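You operate a simulated robot arm through the tools that you are given. There is no shell and no other tool.

Carry out the task below with a simulated two-armed robot. There is one attempt and no reset: what you move stays moved.

TASK
Set the jig's links for the slip's voltage, lock them and press CHECK.
Fine: a spare link stands on its pad.

The check looks at the end state, three seconds after you hand in, the way a careful person would. Anything else that was tipped, shoved, dropped, spilled or broken makes it a failure.

THE ROBOT
Two 7-joint arms with fingered hands on one trunk that stands fixed in place. Base frame: the origin is at the foot of the trunk, x ahead of it, y to its left, z up; the work surface is at about z = 800. Readings come in mm, degrees, newtons and seconds.
The left shoulder is at [60, 166, 951], the right one opposite. With the tool pointing down near the work surface each hand reaches from about 360 to 860 mm from the base axis, measured 20 degrees to its own side. Payload 5 kg a hand.
The tool frame of a hand sits at the grasp point between the pads (the TCP): z along the fingers, y along the line on which they close. The tips reach 32 mm beyond it. The gripper opens to 160 mm; its body begins 89 mm behind the TCP. The gripper is a hand of 3 fingers: y runs from the thumb to the fingers, the wrist lies at [0, 0, -267] in the tool frame, and closing takes about 1.5 s.
Orientation is that of the tool frame in the base frame, as a unit quaternion [x, y, z, w]. With the fingers straight down and closing along the base's y, the tool's x points along the base's -x, its y along +y and its z along -z.

THE INTERFACE
- The arms move only by the tool apply_moves. It takes "left_rows", "right_rows" or both (then of equal length, played together; a hand with none holds still); each is a list of rows, each a list of 3 entries, a list of its own where there are three numbers: the shift along the base's x, y, z in mm, then the turn, a rotation vector about the base's x, y, z in degrees, then the opening in per cent of the stroke, from 0 (shut) to 100 (fully open). In form: [[[tx, ty, tz], [wx, wy, wz], fingers], ...]. A call has 1 to 20 rows; each row is the pose to reach, as a shift and turn from the pose commanded when the call began. Rows are played at 5 a second. More than 50 mm and 8.6 degrees between two rows, or a gripper value outside its range, and nothing of the call is played. Where a pose cannot be reached the arm comes as near as it can. A force on the tool above 40 N (or 10 N above the force at the start of the call, whichever is more), or a blocked arm, ends the call early, and 0.2 s more pass. Each finger travels about 45 mm/s and halts on what it meets, pressing with about 22 N; the grip force reading is that of the motor and also rises with nothing between the fingers. The clock runs only during rows and for 0.2 s after the last one: add rows that repeat a pose to give the fingers time. The reply holds the time, the measured pose of the TCP, the force on the tool along the base axes, the opening and the grip force, in the units named above and with some noise, with the torque about the TCP (base axes, N m) and any sound that the robot's microphone picked up, and new pictures: "pictures" is both (left out), scene, wrist or none (wrist: the cameras of the hands that moved).
- Cameras (640 x 400 px; columns grow to the right, rows downward): "scene" is now at [49.7, 13.1, 1589.8]; the picture's right is [0.15, -0.99, 0.00], its down [-0.74, -0.11, -0.66] and it looks along [0.66, 0.10, -0.75] (base axes); focal length 329 px, centre (320, 200). "left" rides on the left gripper at [-65, -4, -116] in its tool frame; the picture's right is [0.06, -1.00, 0.00], its down [0.87, 0.05, -0.49] and it looks along [0.49, 0.03, 0.87] (tool axes); focal length 261 px, centre (320, 200). "right" rides on the right gripper at [65, -4, -116] in its tool frame; the picture's right is [0.06, 1.00, 0.00], its down [-0.87, 0.05, -0.49] and it looks along [-0.49, 0.03, 0.87] (tool axes); focal length 261 px, centre (320, 200). There is no depth. A picture from a camera that has moved, and an enlarged one, comes with that camera's place and axes in the base frame and with its lens.
- lift_body(by): slides the trunk up (or, below 0, down) by that many mm; the arms and the scene camera ride with it, the base frame stays. It gives what a move gives, with no picture.
- grasp_type(shape, hand): the hand has 3 fingers and takes this shape, open, in about a second: jaw (thumb against the fingers, like two jaws); tri (thumb and two fingers); tip (a fingertip pinch); poke (one finger out to press); point (the index stretched); flat (the hand flat); cup (the hand cupped); fist (a fist). The gripper value then closes the fingers along that shape, each until it touches; the sizes above hold for jaw. It gives what a move gives, with no picture.
- pan_tilt(pan, tilt): turns the head with the scene camera to pan (to the left, within 86 degrees either way) and tilt (down, from -29 to 69), counted from straight ahead of the robot. It gives what a move gives, and a new picture of the scene camera.
- zoom(camera, box): a new picture of the part [left, top, right, bottom] of that camera's present view, enlarged. The clock stands still meanwhile.
- sign_off(): hands the job in; it is judged then, once.

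Places have to be worked out from the pictures, the camera data and where the tool is seen. Open the grippers and draw the arms clear of the work before you hand the job in, unless the task says otherwise.

The tools are called as name(argument=value, ...) on one line, values as JSON. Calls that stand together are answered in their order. apply_moves: Moves the arms, as the interface text tells. Its arguments: {"type":"object","properties":{"left_rows":{"type":"array","items":{"type":"array"}},"right_rows":{"type":"array","items":{"type":"array"}},"pictures":{"type":"string","enum":["both","scene","wrist","none"]}},"required":[]} The other tools are called the same way: lift_body (by) moves the trunk up or down; grasp_type (shape, hand) gives the hand a shape; pan_tilt (pan, tilt) turns the head that bears the scene camera; zoom (camera, box) takes an enlarged picture of a part of a camera's view; sign_off () hands the job in.

At the start:

```text
clock: 0.0
left_tool_pos: [543.9, 258.0, 1104.2]
left_orientation: [0.0, 1.0, 0.0, -0.001]
left_ft_force: [0.4, 0.2, -0.3]
left_wrist_torque: [-0.01, -0.01, -0.01]
left_gripper_width: 159.7
left_grasp_force: 0.0
left_shape: jaw
right_tool_pos: [582.3, -200.3, 1120.6]
right_orientation: [0.001, 1.0, 0.0, 0.0]
right_ft_force: [-0.3, 1.5, -0.8]
right_wrist_torque: [-0.01, 0.01, -0.02]
right_gripper_width: 160.3
right_grasp_force: 0.0
right_shape: jaw
trunk travel left (down, up): [-500.0, 90.0]
head pan, tilt (commanded): [8.4, 48.5]
```

scene: 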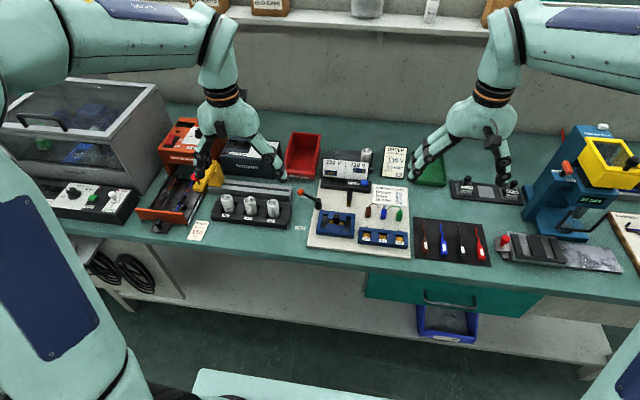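
right: 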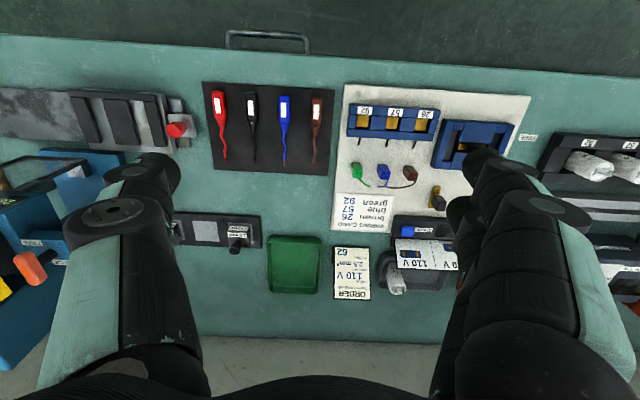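
left: 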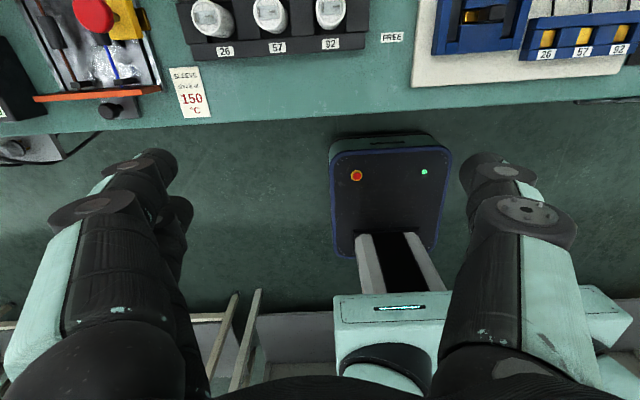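

I see a bench with many fixtures; the order slip and a voltage card stand near the middle. I'll zoom in on the middle of the scene to read them and find the jig with the links.

zoom(camera="scene", box=[290, 130, 420, 211])

zoom(camera="scene", box=[290, 180, 430, 267])

zoom(camera="right", box=[320, 180, 480, 310])

zoom(camera="scene", box=[430, 160, 540, 229])

zoom(camera="scene", box=[130, 110, 310, 250])

```text
4.92 times, centred on (355, 170) of scene
camera zoom: at [49.7, 13.1, 1589.8], right [0.15, -0.99, 0.0], down [-0.74, -0.11, -0.66], along [0.66, 0.1, -0.75], focal length 1619 px, centre (148, 345)
```

zoom: 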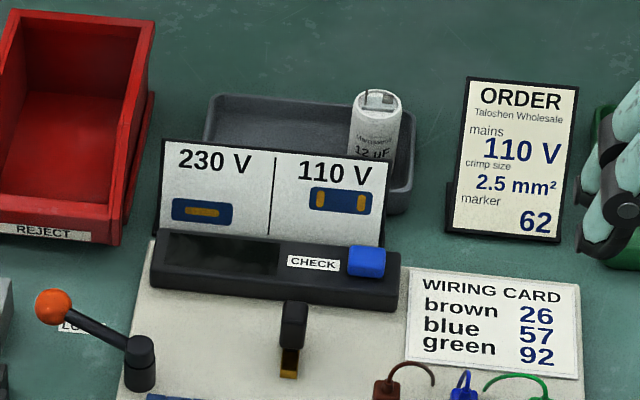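

```text
4.57 times, centred on (360, 224) of scene
camera zoom: at [49.7, 13.1, 1589.8], right [0.15, -0.99, 0.0], down [-0.74, -0.11, -0.66], along [0.66, 0.1, -0.75], focal length 1504 px, centre (137, 93)
```

zoom: 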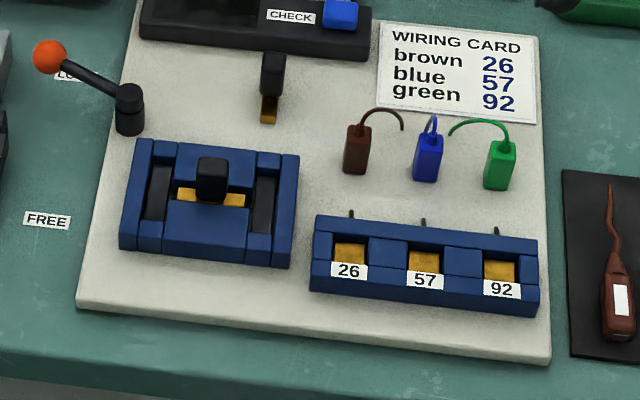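

```text
3.08 times, centred on (400, 245) of right
camera zoom: at [516.9, -204.0, 1237.3], right [-0.06, 1.0, 0.0], down [0.87, 0.05, 0.49], along [0.49, 0.03, -0.87], focal length 802 px, centre (74, 62)
```

zoom: 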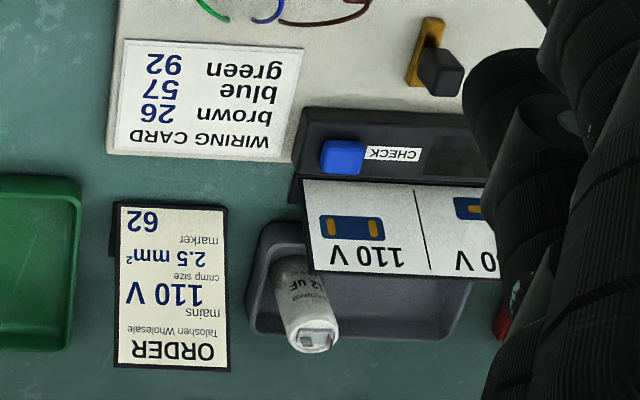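

```text
5.80 times, centred on (485, 194) of scene
camera zoom: at [49.7, 13.1, 1589.8], right [0.15, -0.99, 0.0], down [-0.74, -0.11, -0.66], along [0.66, 0.1, -0.75], focal length 1907 px, centre (-636, 232)
```

zoom: 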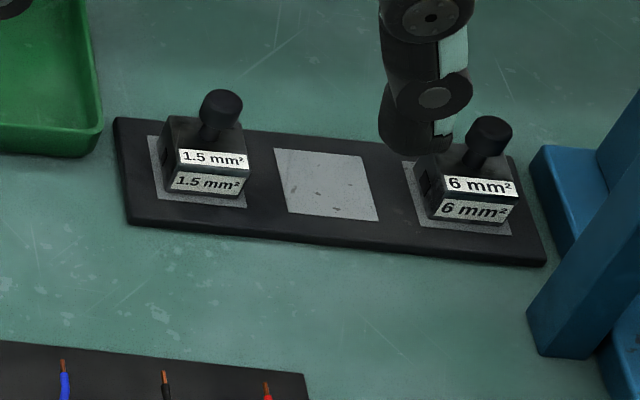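

```text
2.86 times, centred on (220, 180) of scene
camera zoom: at [49.7, 13.1, 1589.8], right [0.15, -0.99, 0.0], down [-0.74, -0.11, -0.66], along [0.66, 0.1, -0.75], focal length 940 px, centre (606, 257)
```

zoom: 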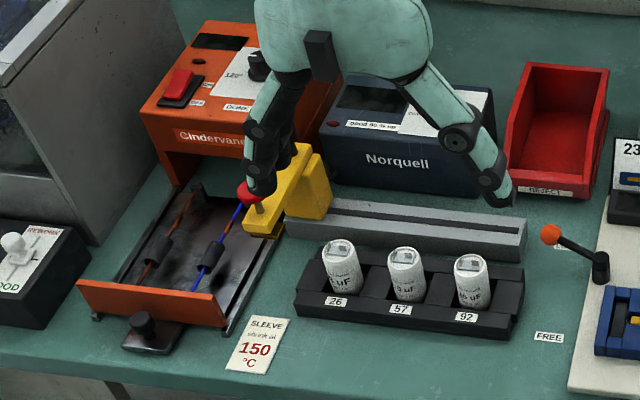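

The slip asks for 110 V, meaning two links standing crosswise at the outer slots; at present one link lies in the centre (230 V) and a spare stands near the CHECK box. I'll look closer at the jig, lever and labels.

zoom(camera="scene", box=[290, 180, 370, 250])

zoom(camera="scene", box=[300, 145, 380, 195])

zoom(camera="right", box=[400, 80, 560, 230])

zoom(camera="left", box=[370, 0, 640, 110])

```text
5.71 times, centred on (330, 215) of scene
camera zoom: at [49.7, 13.1, 1589.8], right [0.15, -0.99, 0.0], down [-0.74, -0.11, -0.66], along [0.66, 0.1, -0.75], focal length 1880 px, centre (263, 114)
```

zoom: 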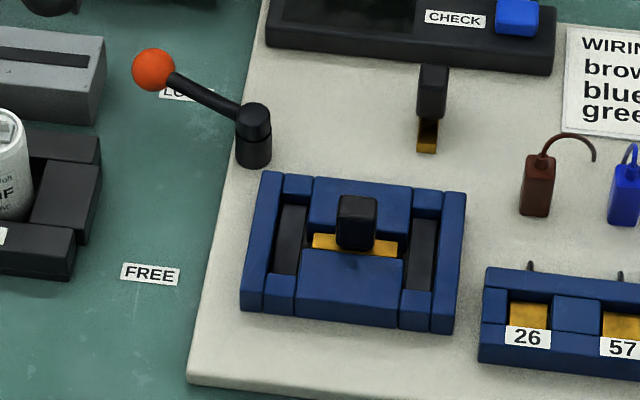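

```text
8.00 times, centred on (340, 170) of scene
camera zoom: at [49.7, 13.1, 1589.8], right [0.15, -0.99, 0.0], down [-0.74, -0.11, -0.66], along [0.66, 0.1, -0.75], focal length 2632 px, centre (160, 440)
```

zoom: 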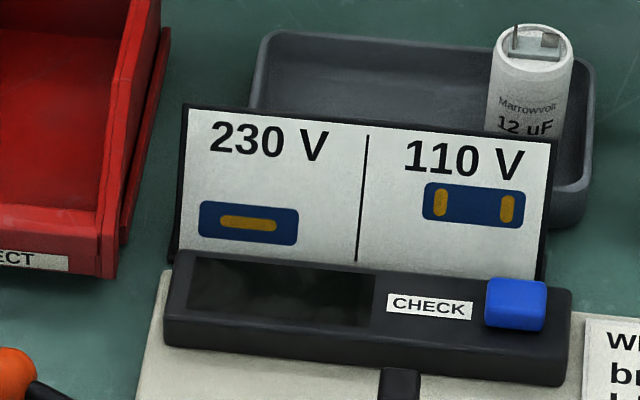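

```text
2.67 times, centred on (480, 155) of right
camera zoom: at [516.9, -204.0, 1237.3], right [-0.06, 1.0, 0.0], down [0.87, 0.05, 0.49], along [0.49, 0.03, -0.87], focal length 695 px, centre (-107, 320)
```

zoom: 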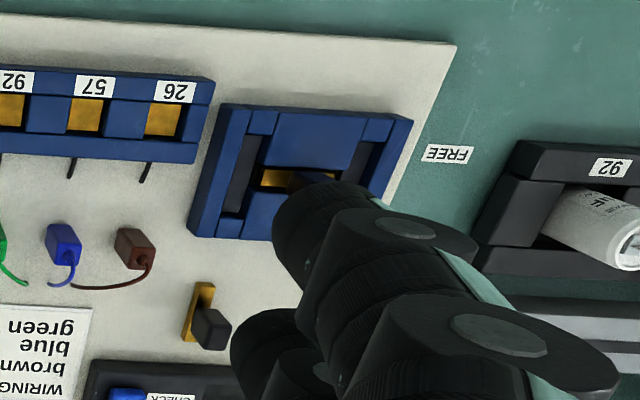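

```text
2.37 times, centred on (505, 55) of left
camera zoom: at [607.5, 255.9, 1220.1], right [-0.06, -1.0, 0.0], down [-0.87, 0.05, 0.49], along [-0.49, 0.03, -0.87], focal length 618 px, centre (-118, 544)
```

zoom: 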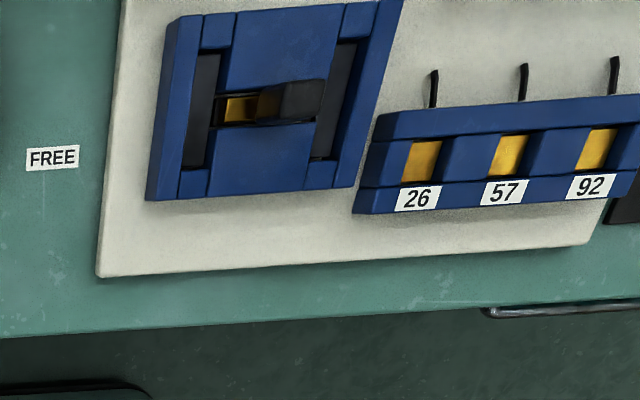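

The lever with the orange ball points to LOCK; FREE lies toward the robot. I'll zoom further on the links and the lever to measure them.

zoom(camera="scene", box=[315, 198, 355, 242])

zoom(camera="scene", box=[290, 180, 330, 220])

zoom(camera="scene", box=[325, 170, 375, 206])

zoom(camera="left", box=[430, 0, 540, 70])

zoom(camera="right", box=[410, 170, 470, 220])

```text
9.09 times, centred on (335, 220) of scene
camera zoom: at [49.7, 13.1, 1589.8], right [0.15, -0.99, 0.0], down [-0.74, -0.11, -0.66], along [0.66, 0.1, -0.75], focal length 2990 px, centre (184, 18)
```

zoom: 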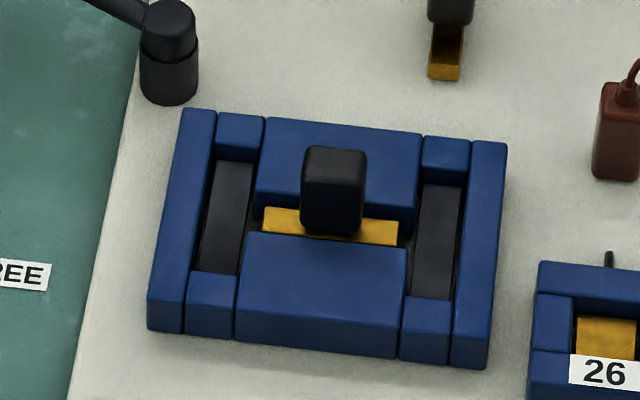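

```text
10.00 times, centred on (310, 200) of scene
camera zoom: at [49.7, 13.1, 1589.8], right [0.15, -0.99, 0.0], down [-0.74, -0.11, -0.66], along [0.66, 0.1, -0.75], focal length 3290 px, centre (420, 200)
```

zoom: 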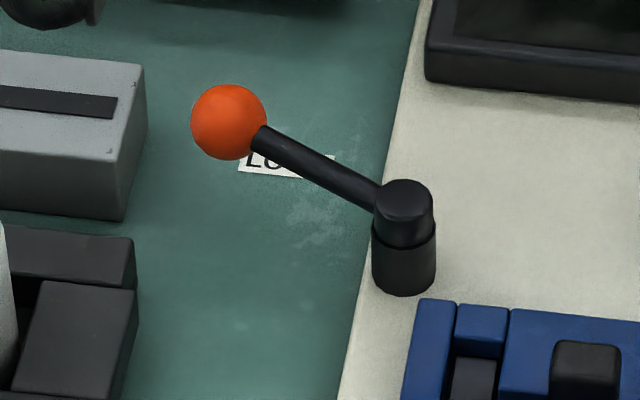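

```text
11.11 times, centred on (350, 188) of scene
camera zoom: at [49.7, 13.1, 1589.8], right [0.15, -0.99, 0.0], down [-0.74, -0.11, -0.66], along [0.66, 0.1, -0.75], focal length 3655 px, centre (-13, 333)
```

zoom: 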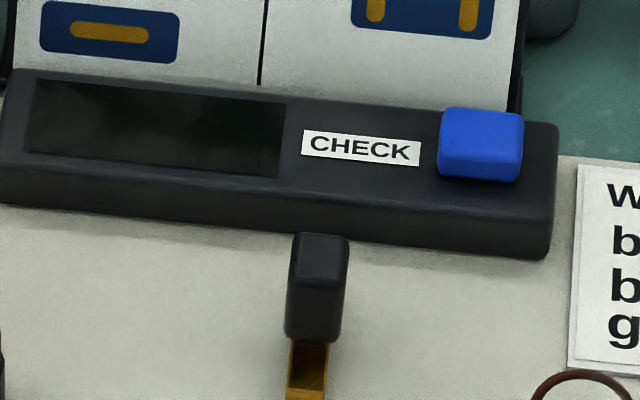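

```text
5.71 times, centred on (485, 35) of left
camera zoom: at [607.5, 255.9, 1220.1], right [-0.06, -1.0, 0.0], down [-0.87, 0.05, 0.49], along [-0.49, 0.03, -0.87], focal length 1489 px, centre (-623, 1143)
```

zoom: 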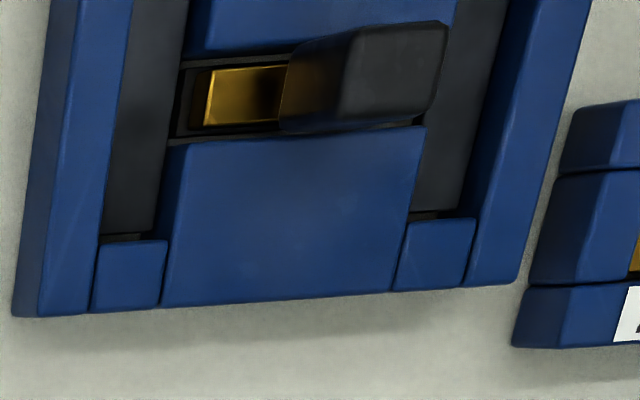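

```text
8.00 times, centred on (440, 195) of right
camera zoom: at [516.9, -204.0, 1237.3], right [-0.06, 1.0, 0.0], down [0.87, 0.05, 0.49], along [0.49, 0.03, -0.87], focal length 2085 px, centre (-640, 240)
```

zoom: 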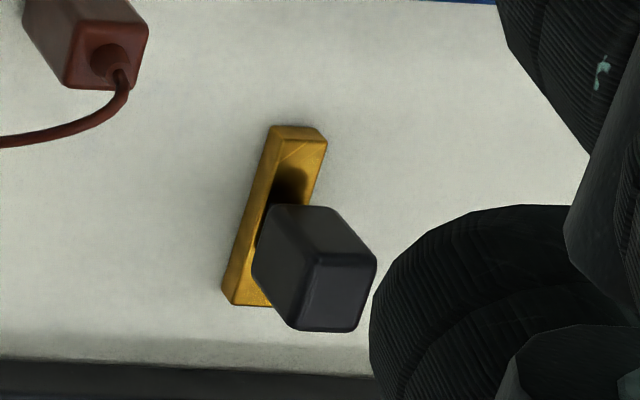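

The spare stands at about (736, 22) with its bar along x; the jig spans roughly x 599–669, y −3 to 105, and the lever pivots near (693, 112) with its ball near (722, 173, 850). I'll bring the left hand over the lever at a safe height for a closer look.

apply_moves(left_rows=[[[30, -14, -20], [0, 0, 0], 100], [[60, -28, -40], [0, 0, 0], 100], [[90, -43, -58], [0, 0, 0], 100], [[120, -57, -76], [0, 0, 0], 100], [[150, -72, -94], [0, 0, 0], 100], [[176, -86, -110], [0, 0, 0], 100], [[176, -86, -110], [0, 0, 0], 100], [[176, -86, -110], [0, 0, 0], 100]], pictures="both")

```text
clock: 1.8
left_tool_pos: [719.0, 172.7, 995.0]
left_orientation: [0.0, 1.0, -0.001, 0.0]
left_ft_force: [0.2, -0.6, -0.2]
left_wrist_torque: [0.0, 0.0, 0.01]
left_gripper_width: 159.9
left_grasp_force: 0.0
left_shape: jaw
right_tool_pos: [582.0, -200.1, 1120.2]
right_orientation: [0.001, 1.0, 0.0, 0.001]
right_ft_force: [-0.4, -0.1, -0.2]
right_wrist_torque: [-0.02, -0.01, 0.03]
right_gripper_width: 160.0
right_grasp_force: 0.1
right_shape: jaw
trunk travel left (down, up): [-500.0, 90.0]
head pan, tilt (commanded): [8.4, 48.5]
camera scene: at [50.0, 12.9, 1589.7], right [0.15, -0.99, 0.0], down [-0.74, -0.11, -0.66], along [0.66, 0.1, -0.75], focal length 329 px, centre (320, 200)
camera left: at [784.1, 169.8, 1110.2], right [-0.06, -1.0, 0.0], down [-0.87, 0.05, 0.49], along [-0.49, 0.03, -0.87], focal length 261 px, centre (320, 200)
```

scene: 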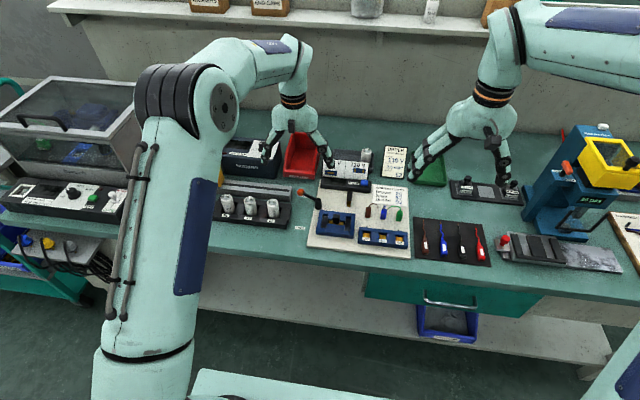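
left: 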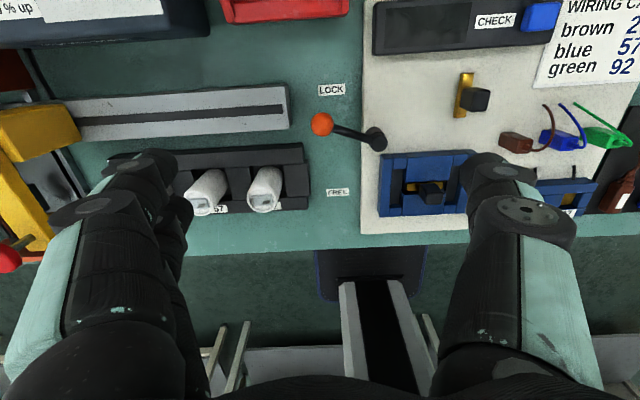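

From this view the ball triangulates to about (722, 172, 847) and the pivot to (703, 115). I'll zoom on the jig and the spare in the left camera to measure them precisely.

zoom(camera="left", box=[360, 130, 490, 220])

zoom(camera="left", box=[440, 55, 510, 125])

zoom(camera="left", box=[290, 70, 410, 210])

zoom(camera="left", box=[370, 0, 570, 70])

```text
4.44 times, centred on (425, 175) of left
camera zoom: at [784.1, 169.8, 1110.2], right [-0.06, -1.0, 0.0], down [-0.87, 0.05, 0.49], along [-0.49, 0.03, -0.87], focal length 1158 px, centre (-147, 311)
```

zoom: 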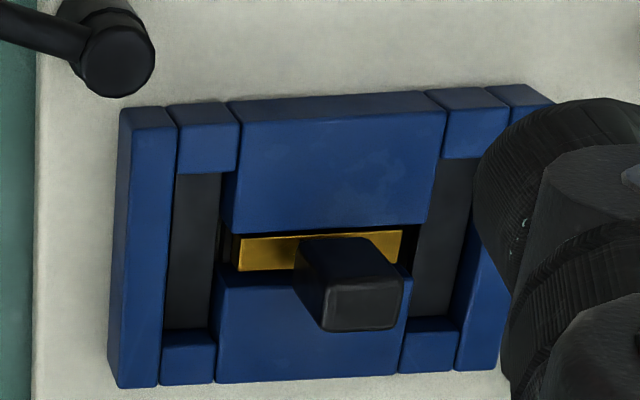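

```text
5.71 times, centred on (475, 90) of left
camera zoom: at [784.1, 169.8, 1110.2], right [-0.06, -1.0, 0.0], down [-0.87, 0.05, 0.49], along [-0.49, 0.03, -0.87], focal length 1489 px, centre (-566, 829)
```

zoom: 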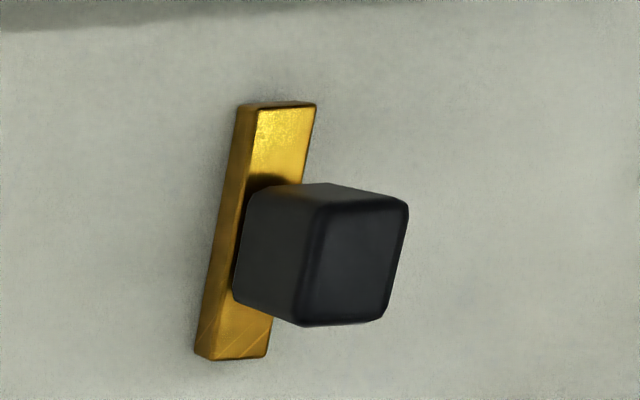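

```text
2.86 times, centred on (350, 140) of left
camera zoom: at [784.1, 169.8, 1110.2], right [-0.06, -1.0, 0.0], down [-0.87, 0.05, 0.49], along [-0.49, 0.03, -0.87], focal length 745 px, centre (234, 371)
```

zoom: 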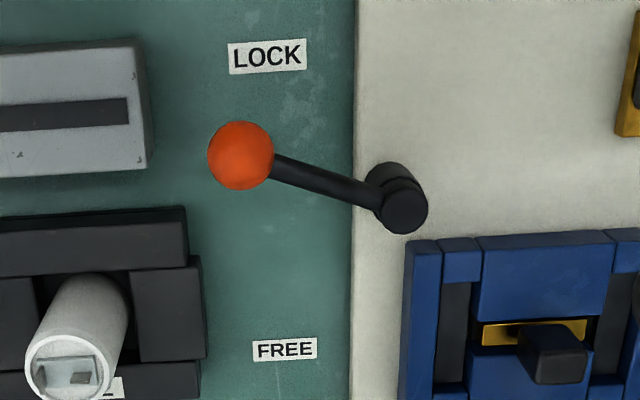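

```text
3.20 times, centred on (470, 35) of left
camera zoom: at [784.1, 169.8, 1110.2], right [-0.06, -1.0, 0.0], down [-0.87, 0.05, 0.49], along [-0.49, 0.03, -0.87], focal length 834 px, centre (-160, 728)
```

zoom: 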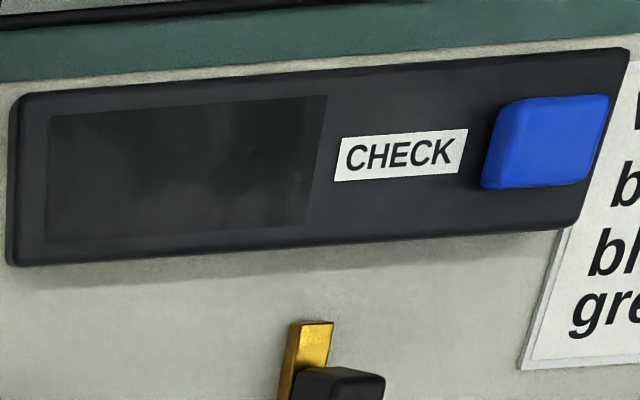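

I want the jig's height and the bar's height exactly, so I'll zoom the scene camera tightly on the front of the jig and on the spare.

zoom(camera="scene", box=[316, 208, 356, 238])

zoom(camera="scene", box=[335, 178, 363, 200])

zoom(camera="right", box=[430, 110, 530, 180])

```text
13.33 times, centred on (336, 223) of scene
camera zoom: at [50.0, 12.9, 1589.7], right [0.15, -0.99, 0.0], down [-0.74, -0.11, -0.66], along [0.66, 0.1, -0.75], focal length 4386 px, centre (107, -107)
```

zoom: 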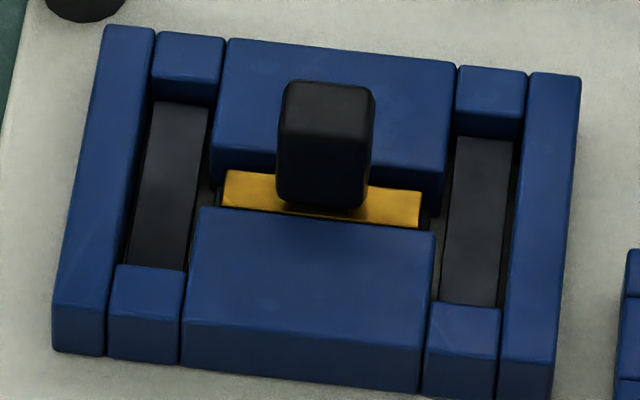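

```text
16.00 times, centred on (349, 189) of scene
camera zoom: at [50.0, 12.9, 1589.7], right [0.15, -0.99, 0.0], down [-0.74, -0.11, -0.66], along [0.66, 0.1, -0.75], focal length 5263 px, centre (-144, 376)
```

zoom: 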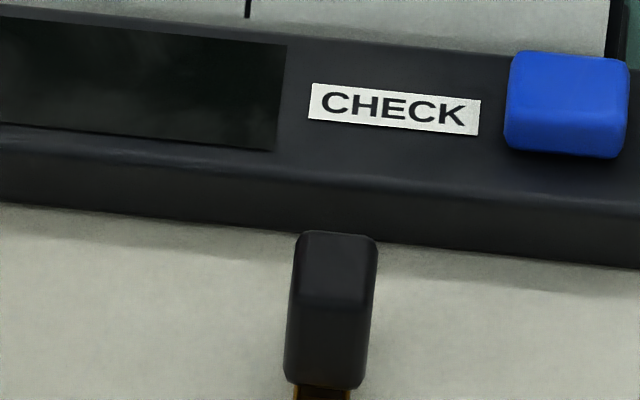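

```text
5.71 times, centred on (480, 145) of right
camera zoom: at [517.2, -204.2, 1237.1], right [-0.06, 1.0, 0.0], down [0.87, 0.05, 0.49], along [0.49, 0.03, -0.87], focal length 1489 px, centre (-594, 514)
```

zoom: 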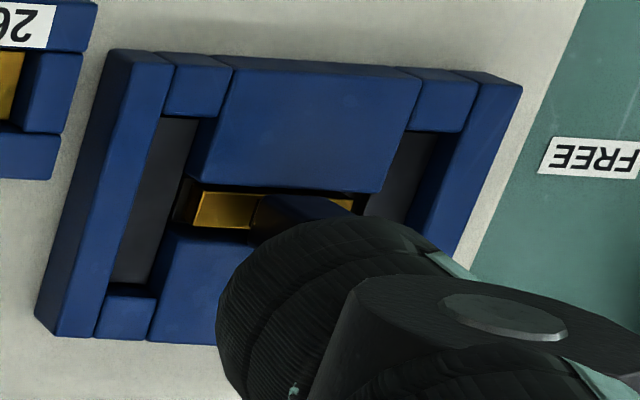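

The measurements agree well: ball (722, 172, 847), centre link's knob top (636.5, 51.5, 857), spare's knob top (737, 21.5, 852), jig top about z 827, outer slots centred at y ≈ 84.6 and y ≈ 17.9. I'll yaw the left hand by 90° so its fingers can straddle the ball along x, while closing partly.

apply_moves(left_rows=[[[0, 0, 0], [0, 0, 8.2], 90], [[0, 0, 0], [0, 0, 16.4], 80], [[0, 0, 0], [0, 0, 24.6], 70], [[0, 0, 0], [0, 0, 32.8], 60], [[0, 0, 0], [0, 0, 41], 50], [[0, 0, 0], [0, 0, 49.2], 40], [[0, 0, 0], [0, 0, 57.4], 35], [[0, 0, 0], [0, 0, 65.6], 35], [[0, 0, 0], [0, 0, 73.8], 35], [[0, 0, 0], [0, 0, 82], 35], [[0, 0, 0], [0, 0, 90], 35], [[0, 0, 0], [0, 0, 90], 35], [[0, 0, 0], [0, 0, 90], 35]], pictures="both")

```text
clock: 4.6
left_tool_pos: [718.8, 173.0, 994.0]
left_orientation: [0.707, -0.707, 0.0, -0.001]
left_ft_force: [-0.2, -0.6, -0.8]
left_wrist_torque: [0.0, 0.03, 0.01]
left_gripper_width: 56.4
left_grasp_force: 0.1
left_shape: jaw
right_tool_pos: [581.9, -201.5, 1120.8]
right_orientation: [0.001, 1.0, 0.0, 0.0]
right_ft_force: [-0.2, -0.4, -0.4]
right_wrist_torque: [0.0, -0.03, 0.0]
right_gripper_width: 160.1
right_grasp_force: 0.2
right_shape: jaw
trunk travel left (down, up): [-500.0, 90.0]
head pan, tilt (commanded): [8.4, 48.5]
camera scene: at [49.8, 13.0, 1589.8], right [0.15, -0.99, 0.0], down [-0.74, -0.11, -0.66], along [0.66, 0.1, -0.75], focal length 329 px, centre (320, 200)
camera left: at [722.3, 239.2, 1109.9], right [1.0, -0.06, 0.0], down [-0.05, -0.87, 0.49], along [-0.03, -0.49, -0.87], focal length 261 px, centre (320, 200)
```

scene: 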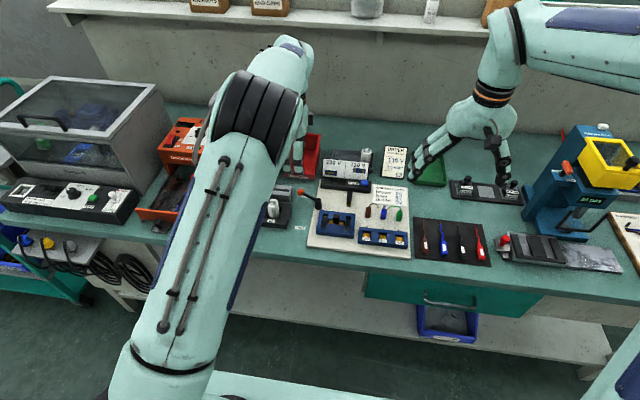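
left: 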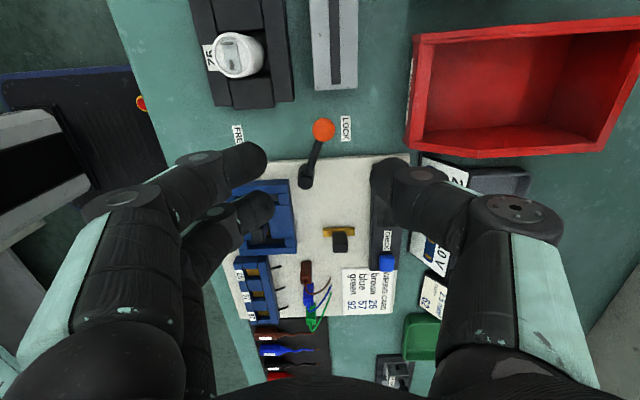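

The yaw worked: two fingers now sit on the −x side, the thumb on +x, gap 56 mm. I'll lower the hand so the ball is caged between them, tips about z 834 (above the holder at 821 and the rail at 832), checking with a picture part-way.

apply_moves(left_rows=[[[2.6, -2, -30], [0, 0, 0], 35], [[2.6, -2, -60], [0, 0, 0], 35], [[2.6, -2, -80], [0, 0, 0], 35], [[2.6, -2, -80], [0, 0, 0], 35]], pictures="both")

```text
clock: 5.6
left_tool_pos: [720.1, 171.3, 915.1]
left_orientation: [0.707, -0.707, 0.0, 0.0]
left_ft_force: [0.7, -0.3, -0.3]
left_wrist_torque: [0.03, -0.03, -0.01]
left_gripper_width: 56.4
left_grasp_force: 0.0
left_shape: jaw
right_tool_pos: [582.2, -202.1, 1121.2]
right_orientation: [0.0, 1.0, -0.001, -0.001]
right_ft_force: [-0.8, 0.1, 0.5]
right_wrist_torque: [0.02, -0.03, 0.04]
right_gripper_width: 159.8
right_grasp_force: 0.1
right_shape: jaw
trunk travel left (down, up): [-500.0, 90.0]
head pan, tilt (commanded): [8.4, 48.5]
camera scene: at [49.6, 13.0, 1589.8], right [0.15, -0.99, 0.0], down [-0.74, -0.11, -0.66], along [0.66, 0.1, -0.75], focal length 329 px, centre (320, 200)
camera left: at [724.9, 237.0, 1030.0], right [1.0, -0.06, 0.0], down [-0.05, -0.87, 0.49], along [-0.03, -0.49, -0.87], focal length 261 px, centre (320, 200)
```

scene: 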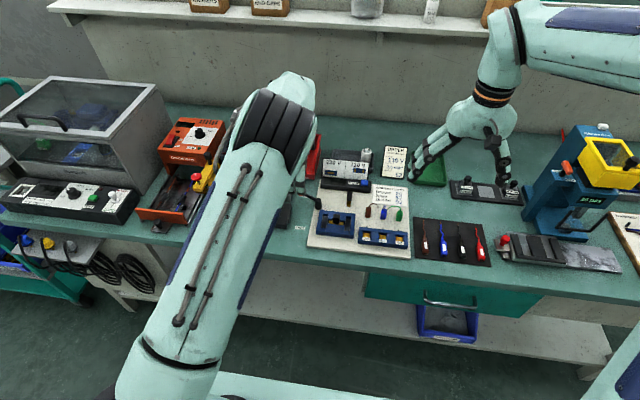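
left: 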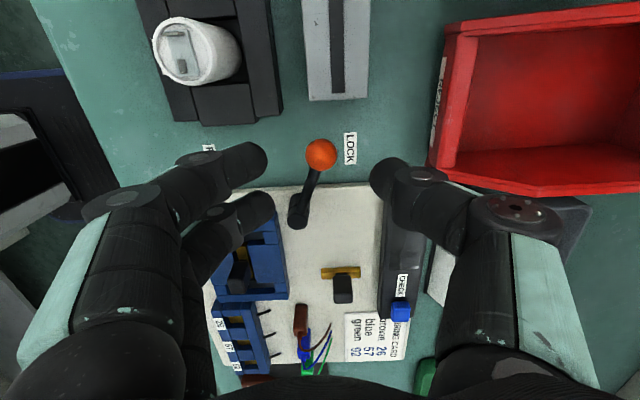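

The ball is centred between the fingers in the wrist picture. I'll go the rest of the way down (to TCP z ≈ 866) and narrow the gap.

apply_moves(left_rows=[[[0, 0, -16], [0, 0, 0], 35], [[0, 0, -32], [0, 0, 0], 35], [[0, 0, -48], [0, 0, 0], 35], [[0, 0, -48], [0, 0, 0], 28], [[0, 0, -48], [0, 0, 0], 23], [[0, 0, -48], [0, 0, 0], 23]], pictures="wrist")

```text
clock: 7.0
left_tool_pos: [721.2, 169.7, 864.6]
left_orientation: [0.707, -0.707, 0.0, 0.0]
left_ft_force: [0.3, 0.2, -0.4]
left_wrist_torque: [0.02, -0.04, 0.01]
left_gripper_width: 37.3
left_grasp_force: 0.2
left_shape: jaw
right_tool_pos: [581.3, -199.6, 1121.5]
right_orientation: [0.001, 1.0, 0.0, 0.0]
right_ft_force: [0.2, 0.5, -0.7]
right_wrist_torque: [0.01, -0.01, 0.0]
right_gripper_width: 159.8
right_grasp_force: 0.1
right_shape: jaw
trunk travel left (down, up): [-500.0, 90.0]
head pan, tilt (commanded): [8.4, 48.5]
camera left: at [725.0, 236.6, 982.2], right [1.0, -0.06, 0.0], down [-0.05, -0.87, 0.49], along [-0.03, -0.49, -0.87], focal length 261 px, centre (320, 200)
```

left: 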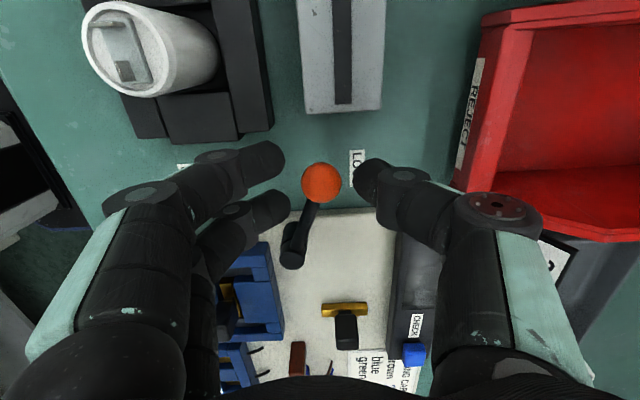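

The ball is caged with clearance on all sides. I'll sweep along the arc about the pivot toward FREE in a first part, watching the force.

apply_moves(left_rows=[[[-7, 1, 0], [0, 0, 0], 23], [[-13, 2, 0], [0, 0, 0], 23], [[-23.5, 3, 0], [0, 0, 0], 23], [[-34, 2, 0], [0, 0, 5], 23], [[-34, 2, 0], [0, 0, 5], 23]], pictures="wrist")

```text
clock: 8.2
left_tool_pos: [686.4, 172.0, 865.8]
left_orientation: [0.737, -0.675, 0.0, 0.0]
left_ft_force: [0.0, -0.2, 0.0]
left_wrist_torque: [-0.01, 0.02, 0.01]
left_gripper_width: 37.2
left_grasp_force: 0.1
left_shape: jaw
right_tool_pos: [580.8, -200.1, 1121.2]
right_orientation: [0.001, 1.0, 0.0, -0.001]
right_ft_force: [0.0, -0.1, 0.5]
right_wrist_torque: [0.03, 0.01, -0.03]
right_gripper_width: 160.3
right_grasp_force: 0.0
right_shape: jaw
trunk travel left (down, up): [-500.0, 90.0]
head pan, tilt (commanded): [8.4, 48.5]
camera left: at [685.1, 239.2, 982.2], right [1.0, 0.03, 0.0], down [0.02, -0.87, 0.49], along [0.01, -0.49, -0.87], focal length 261 px, centre (320, 200)
```

left: 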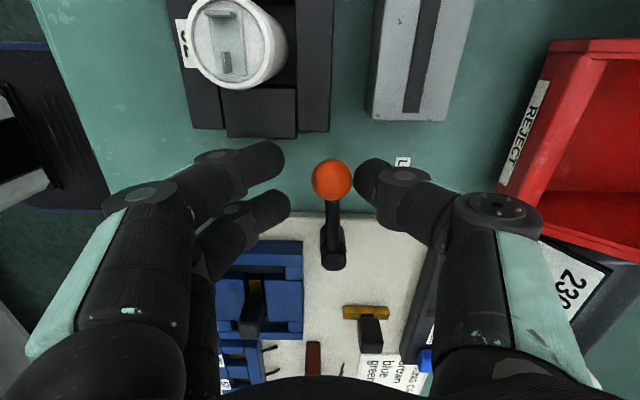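

The lever swings freely (no force) and is now pointing about straight to +y. I'll go on along the arc to about 125° and look.

apply_moves(left_rows=[[[-5.5, -1, 0], [0, 0, 3.5], 23], [[-10.7, -2.3, 0], [0, 0, 7], 23], [[-15.5, -4.8, 0], [0, 0, 11], 23], [[-19.8, -7.5, 0], [0, 0, 15], 23], [[-24, -10.7, 0], [0, 0, 19], 23], [[-24, -10.7, 0], [0, 0, 19], 23]], pictures="wrist")

```text
clock: 9.6
left_tool_pos: [662.9, 162.2, 866.1]
left_orientation: [0.839, -0.544, 0.0, 0.0]
left_ft_force: [0.0, 0.0, 0.1]
left_wrist_torque: [0.02, -0.02, 0.0]
left_gripper_width: 37.3
left_grasp_force: 0.1
left_shape: jaw
right_tool_pos: [581.6, -200.3, 1120.5]
right_orientation: [0.001, 1.0, 0.0, 0.001]
right_ft_force: [-1.2, 0.2, 0.0]
right_wrist_torque: [0.0, 0.01, -0.01]
right_gripper_width: 159.9
right_grasp_force: 0.0
right_shape: jaw
trunk travel left (down, up): [-500.0, 90.0]
head pan, tilt (commanded): [8.4, 48.5]
camera left: at [640.0, 224.3, 982.2], right [0.94, 0.35, 0.0], down [0.31, -0.82, 0.49], along [0.17, -0.46, -0.87], focal length 261 px, centre (320, 200)
```

left: 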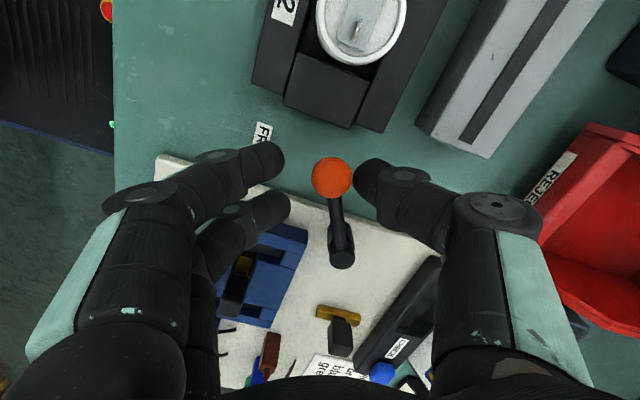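

The lever keeps following with no resistance; FREE is still a little further round. I'll continue to about 145–150°.

apply_moves(left_rows=[[[-4, -3.5, 0], [0, 0, 3], 23], [[-7.5, -7.3, 0], [0, 0, 6], 23], [[-10.7, -11.5, 0], [0, 0, 10], 23], [[-13.5, -16, 0], [0, 0, 13], 23], [[-16, -20.6, 0], [0, 0, 16], 23], [[-16, -20.6, 0], [0, 0, 16], 23]], pictures="both")

```text
clock: 11.0
left_tool_pos: [648.0, 141.1, 865.2]
left_orientation: [0.907, -0.421, 0.0, 0.0]
left_ft_force: [-0.6, 0.2, 0.3]
left_wrist_torque: [0.02, -0.01, -0.01]
left_gripper_width: 37.5
left_grasp_force: 0.2
left_shape: jaw
right_tool_pos: [581.2, -201.6, 1121.0]
right_orientation: [0.001, 1.0, 0.0, 0.0]
right_ft_force: [0.5, 0.0, -0.6]
right_wrist_torque: [0.01, -0.04, -0.02]
right_gripper_width: 159.8
right_grasp_force: 0.0
right_shape: jaw
trunk travel left (down, up): [-500.0, 90.0]
head pan, tilt (commanded): [8.4, 48.5]
camera scene: at [49.8, 13.1, 1589.8], right [0.15, -0.99, 0.0], down [-0.74, -0.11, -0.66], along [0.66, 0.1, -0.75], focal length 329 px, centre (320, 200)
camera left: at [608.0, 195.1, 982.2], right [0.8, 0.59, 0.0], down [0.52, -0.7, 0.49], along [0.29, -0.4, -0.87], focal length 261 px, centre (320, 200)
```

scene: 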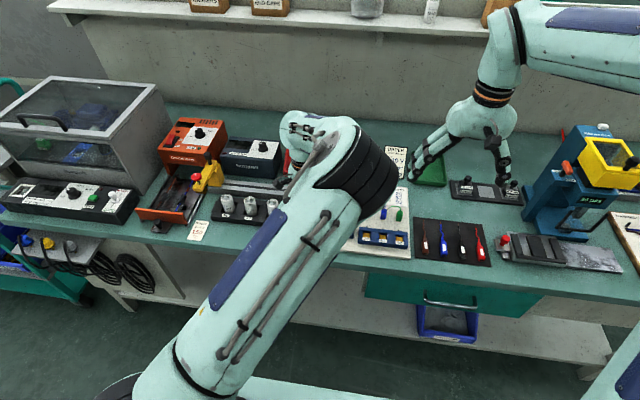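
left: 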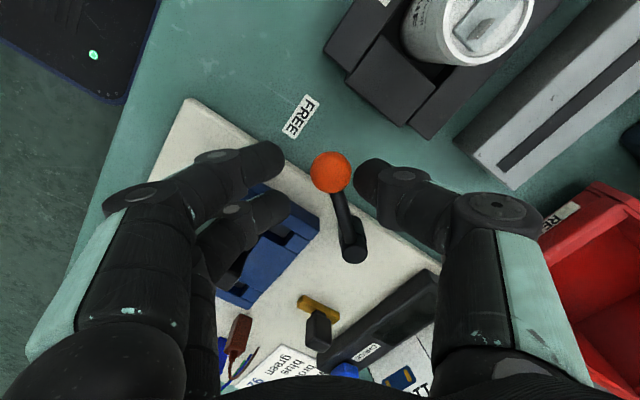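

The ball now sits at about 147° round the pivot near the FREE label and still meets no resistance. I'll nudge it on gently to find its stop.

apply_moves(left_rows=[[[-2, -4, 0], [0, 0, 4], 23], [[-4, -8, 0], [0, 0, 7], 23], [[-5.5, -12, 0], [0, 0, 10], 23], [[-5.5, -12, 0], [0, 0, 10], 23]], pictures="wrist")

```text
clock: 12.0
left_tool_pos: [644.2, 130.5, 866.1]
left_orientation: [0.94, -0.341, 0.001, -0.001]
left_ft_force: [6.3, 8.2, 5.2]
left_wrist_torque: [0.32, -0.24, -0.07]
left_gripper_width: 42.5
left_grasp_force: 0.1
left_shape: jaw
right_tool_pos: [582.1, -198.9, 1120.8]
right_orientation: [0.001, 1.0, 0.001, 0.0]
right_ft_force: [0.2, 0.4, 0.3]
right_wrist_torque: [0.01, 0.03, -0.01]
right_gripper_width: 159.6
right_grasp_force: 0.0
right_shape: jaw
trunk travel left (down, up): [-500.0, 90.0]
head pan, tilt (commanded): [8.4, 48.5]
camera left: at [594.6, 176.5, 982.5], right [0.69, 0.73, 0.0], down [0.63, -0.6, 0.49], along [0.36, -0.34, -0.87], focal length 261 px, centre (320, 200)
```

left: 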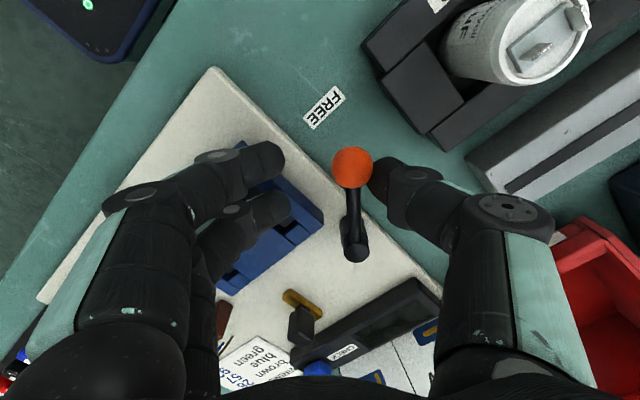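

The force rose to about 10 N with the thumb deflecting, and the ball stays at about 147°, so that is the FREE stop. I'll back off, open, lift out and withdraw the left arm to the left.

apply_moves(left_rows=[[[3, 8, 0], [0, 0, -2], 26], [[3, 8, 0], [0, 0, -2], 35], [[3, 8, 0], [0, 0, -2], 35], [[3, 8, 30], [0, 0, -2], 35], [[3, 8, 70], [0, 0, -8], 35], [[3, 15, 110], [0, 0, -16], 35], [[0, 40, 145], [0, 0, -24], 40], [[-10, 70, 175], [0, 0, -32], 50], [[-20, 100, 195], [0, 0, -40], 60], [[-35, 135, 205], [0, 0, -48], 70], [[-50, 165, 210], [0, 0, -56], 80], [[-65, 195, 215], [0, 0, -64], 90], [[-80, 220, 220], [0, 0, -72], 100], [[-95, 240, 225], [0, 0, -80], 100], [[-100, 250, 230], [0, 0, -88], 100]], pictures="both")

```text
clock: 15.2
left_tool_pos: [541.9, 379.3, 1095.5]
left_orientation: [-0.438, 0.899, 0.0, 0.0]
left_ft_force: [0.4, 0.1, 0.5]
left_wrist_torque: [0.01, -0.01, 0.01]
left_gripper_width: 160.1
left_grasp_force: 0.0
left_shape: jaw
right_tool_pos: [582.1, -199.6, 1120.8]
right_orientation: [0.002, 1.0, 0.001, 0.0]
right_ft_force: [0.0, 0.8, 0.9]
right_wrist_torque: [-0.01, -0.01, 0.01]
right_gripper_width: 159.7
right_grasp_force: 0.0
right_shape: jaw
trunk travel left (down, up): [-500.0, 90.0]
head pan, tilt (commanded): [8.4, 48.5]
camera scene: at [49.6, 13.4, 1589.8], right [0.15, -0.99, 0.0], down [-0.74, -0.11, -0.66], along [0.66, 0.1, -0.75], focal length 329 px, centre (320, 200)
camera left: at [584.9, 430.2, 1211.7], right [0.75, -0.67, 0.0], down [-0.58, -0.65, 0.49], along [-0.33, -0.37, -0.87], focal length 261 px, centre (320, 200)
```

scene: 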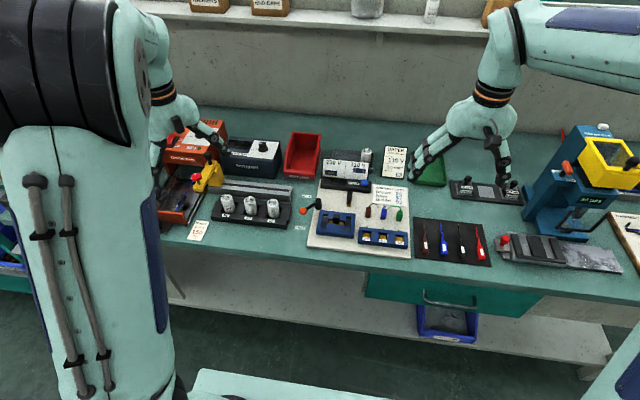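
left: 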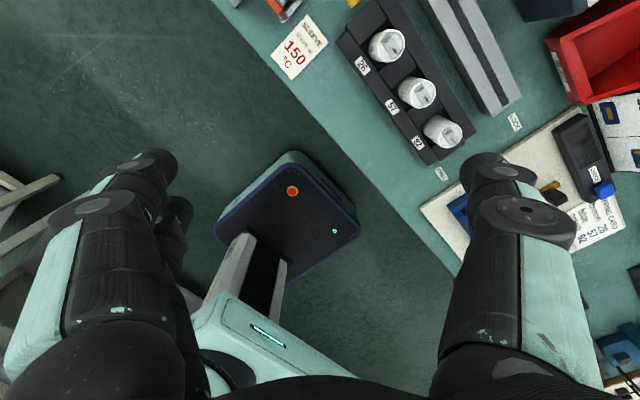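

The left arm is clear. I'll zoom on the lever and jig to check their state.

zoom(camera="scene", box=[285, 180, 365, 245])

zoom(camera="scene", box=[205, 170, 325, 235])

```text
6.15 times, centred on (325, 212) of scene
camera zoom: at [49.6, 13.4, 1589.8], right [0.15, -0.99, 0.0], down [-0.74, -0.11, -0.66], along [0.66, 0.1, -0.75], focal length 2024 px, centre (289, 123)
```

zoom: 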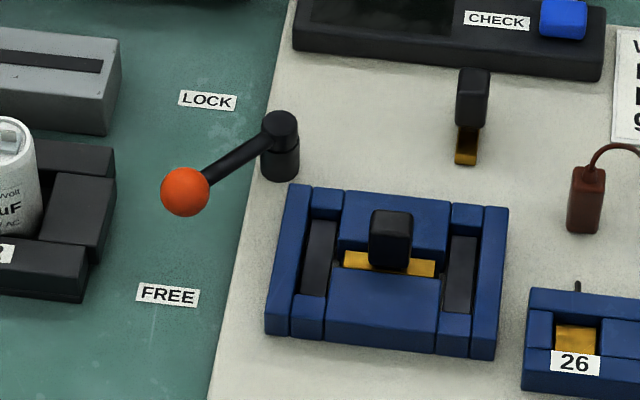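

```text
5.33 times, centred on (265, 202) of scene
camera zoom: at [49.6, 13.4, 1589.8], right [0.15, -0.99, 0.0], down [-0.74, -0.11, -0.66], along [0.66, 0.1, -0.75], focal length 1754 px, centre (613, 187)
```

zoom: 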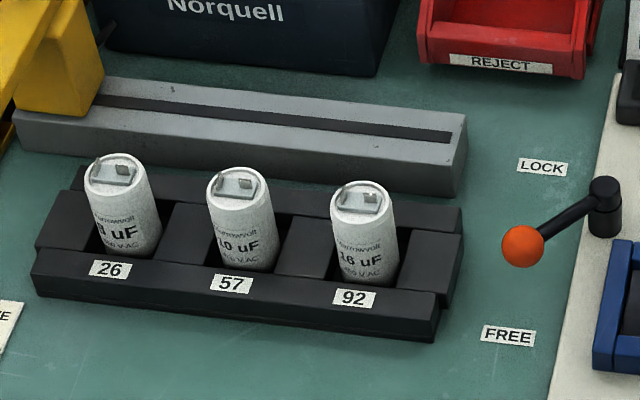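

The lever now points to FREE. Next I bring the right hand above the centre link (636, 51) at a safe height, yawing −90° so it will close along x on the broad faces of the knob.

apply_moves(right_rows=[[[4.5, 21, -10], [0, 0, -7.5], 100], [[9, 42, -20], [0, 0, -15], 100], [[13.5, 63, -30], [0, 0, -22.5], 100], [[18, 84, -40], [0, 0, -30], 100], [[22.5, 105, -50], [0, 0, -37.5], 90], [[27, 126, -60], [0, 0, -45], 80], [[31.5, 147, -70], [0, 0, -52.5], 70], [[36, 168, -80], [0, 0, -60], 60], [[40.5, 189, -90], [0, 0, -67.5], 50], [[45, 210, -100], [0, 0, -75], 45], [[49.5, 231, -110], [0, 0, -82.5], 40], [[54, 252, -120], [0, 0, -90], 40], [[54, 252, -120], [0, 0, -90], 40], [[54, 252, -120], [0, 0, -90], 40]], pictures="both")

```text
clock: 18.2
left_tool_pos: [541.9, 381.5, 1096.4]
left_orientation: [-0.438, 0.899, 0.0, -0.001]
left_ft_force: [0.0, 0.8, -0.2]
left_wrist_torque: [0.01, 0.0, -0.03]
left_gripper_width: 159.8
left_grasp_force: 0.0
left_shape: jaw
right_tool_pos: [635.4, 52.0, 1001.2]
right_orientation: [0.708, 0.706, 0.0, -0.001]
right_ft_force: [-0.2, -0.6, -0.8]
right_wrist_torque: [-0.01, 0.01, -0.02]
right_gripper_width: 64.5
right_grasp_force: 0.0
right_shape: jaw
trunk travel left (down, up): [-500.0, 90.0]
head pan, tilt (commanded): [8.4, 48.5]
camera scene: at [49.8, 13.5, 1589.8], right [0.15, -0.99, 0.0], down [-0.74, -0.11, -0.66], along [0.66, 0.1, -0.75], focal length 329 px, centre (320, 200)
camera right: at [632.2, 118.3, 1116.7], right [1.0, 0.06, 0.0], down [0.05, -0.87, 0.49], along [0.03, -0.49, -0.87], focal length 261 px, centre (320, 200)
```

scene: 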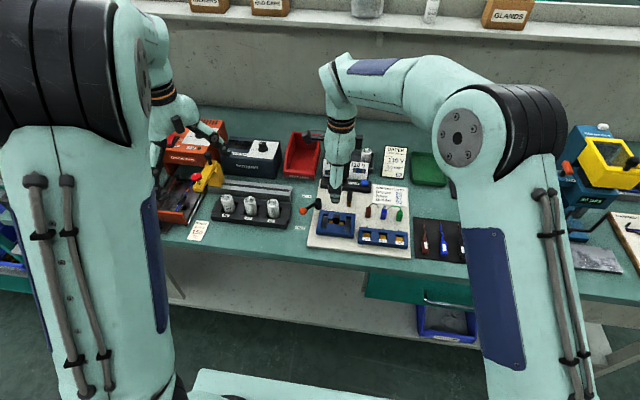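
right: 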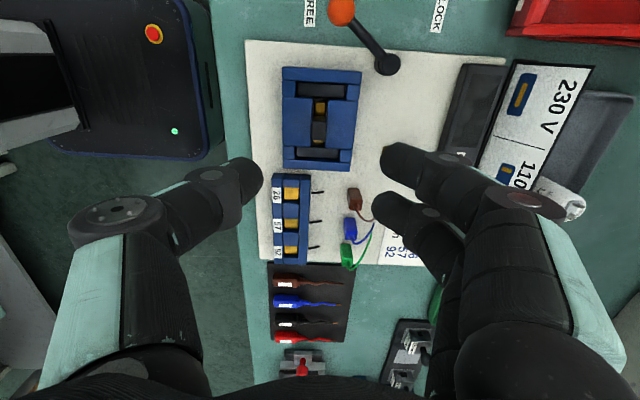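

The hand is centred over the link in the wrist view. Before descending I'll partly close here in free air to see how the fingertips line up.

apply_moves(right_rows=[[[0, 0, -40], [0, 0, 0], 30], [[0, 0, -60], [0, 0, 0], 20], [[0, 0, -60], [0, 0, 0], 18], [[0, 0, -60], [0, 0, 0], 18], [[0, 0, -60], [0, 0, 0], 18]], pictures="wrist")

zoom(camera="right", box=[220, 80, 420, 220])

```text
clock: 19.4
left_tool_pos: [541.5, 380.2, 1096.8]
left_orientation: [-0.438, 0.899, -0.001, 0.0]
left_ft_force: [0.6, 0.8, -0.6]
left_wrist_torque: [-0.01, -0.01, -0.03]
left_gripper_width: 159.9
left_grasp_force: 0.1
left_shape: jaw
right_tool_pos: [635.0, 53.6, 940.1]
right_orientation: [0.708, 0.706, 0.0, 0.0]
right_ft_force: [0.5, -0.1, -0.1]
right_wrist_torque: [0.01, 0.02, 0.03]
right_gripper_width: 29.1
right_grasp_force: 0.0
right_shape: jaw
trunk travel left (down, up): [-500.0, 90.0]
head pan, tilt (commanded): [8.4, 48.5]
camera right: at [632.0, 118.3, 1056.7], right [1.0, 0.06, 0.0], down [0.05, -0.87, 0.49], along [0.03, -0.49, -0.87], focal length 261 px, centre (320, 200)
```

right: 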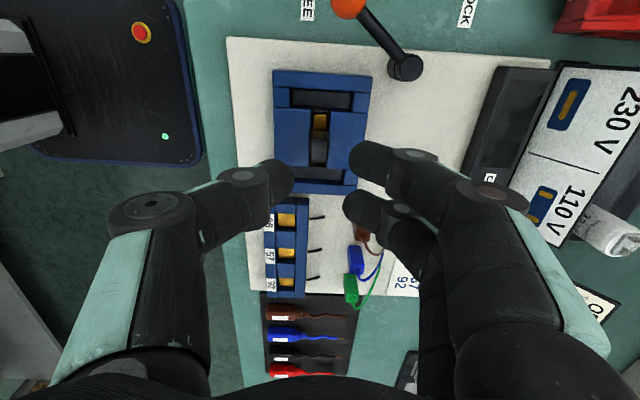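

```text
2.86 times, centred on (320, 150) of right
camera zoom: at [632.0, 118.3, 1056.7], right [1.0, 0.06, 0.0], down [0.05, -0.87, 0.49], along [0.03, -0.49, -0.87], focal length 745 px, centre (320, 343)
```

zoom: 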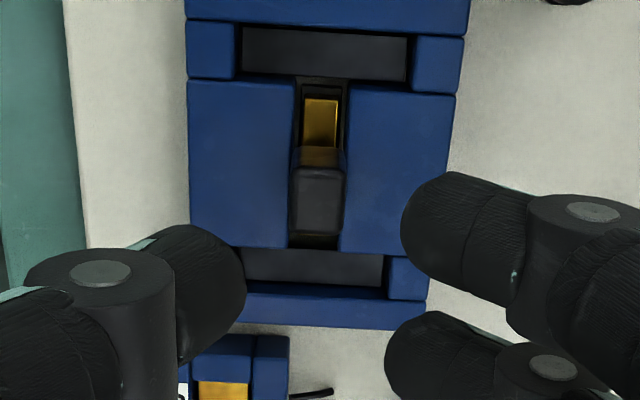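

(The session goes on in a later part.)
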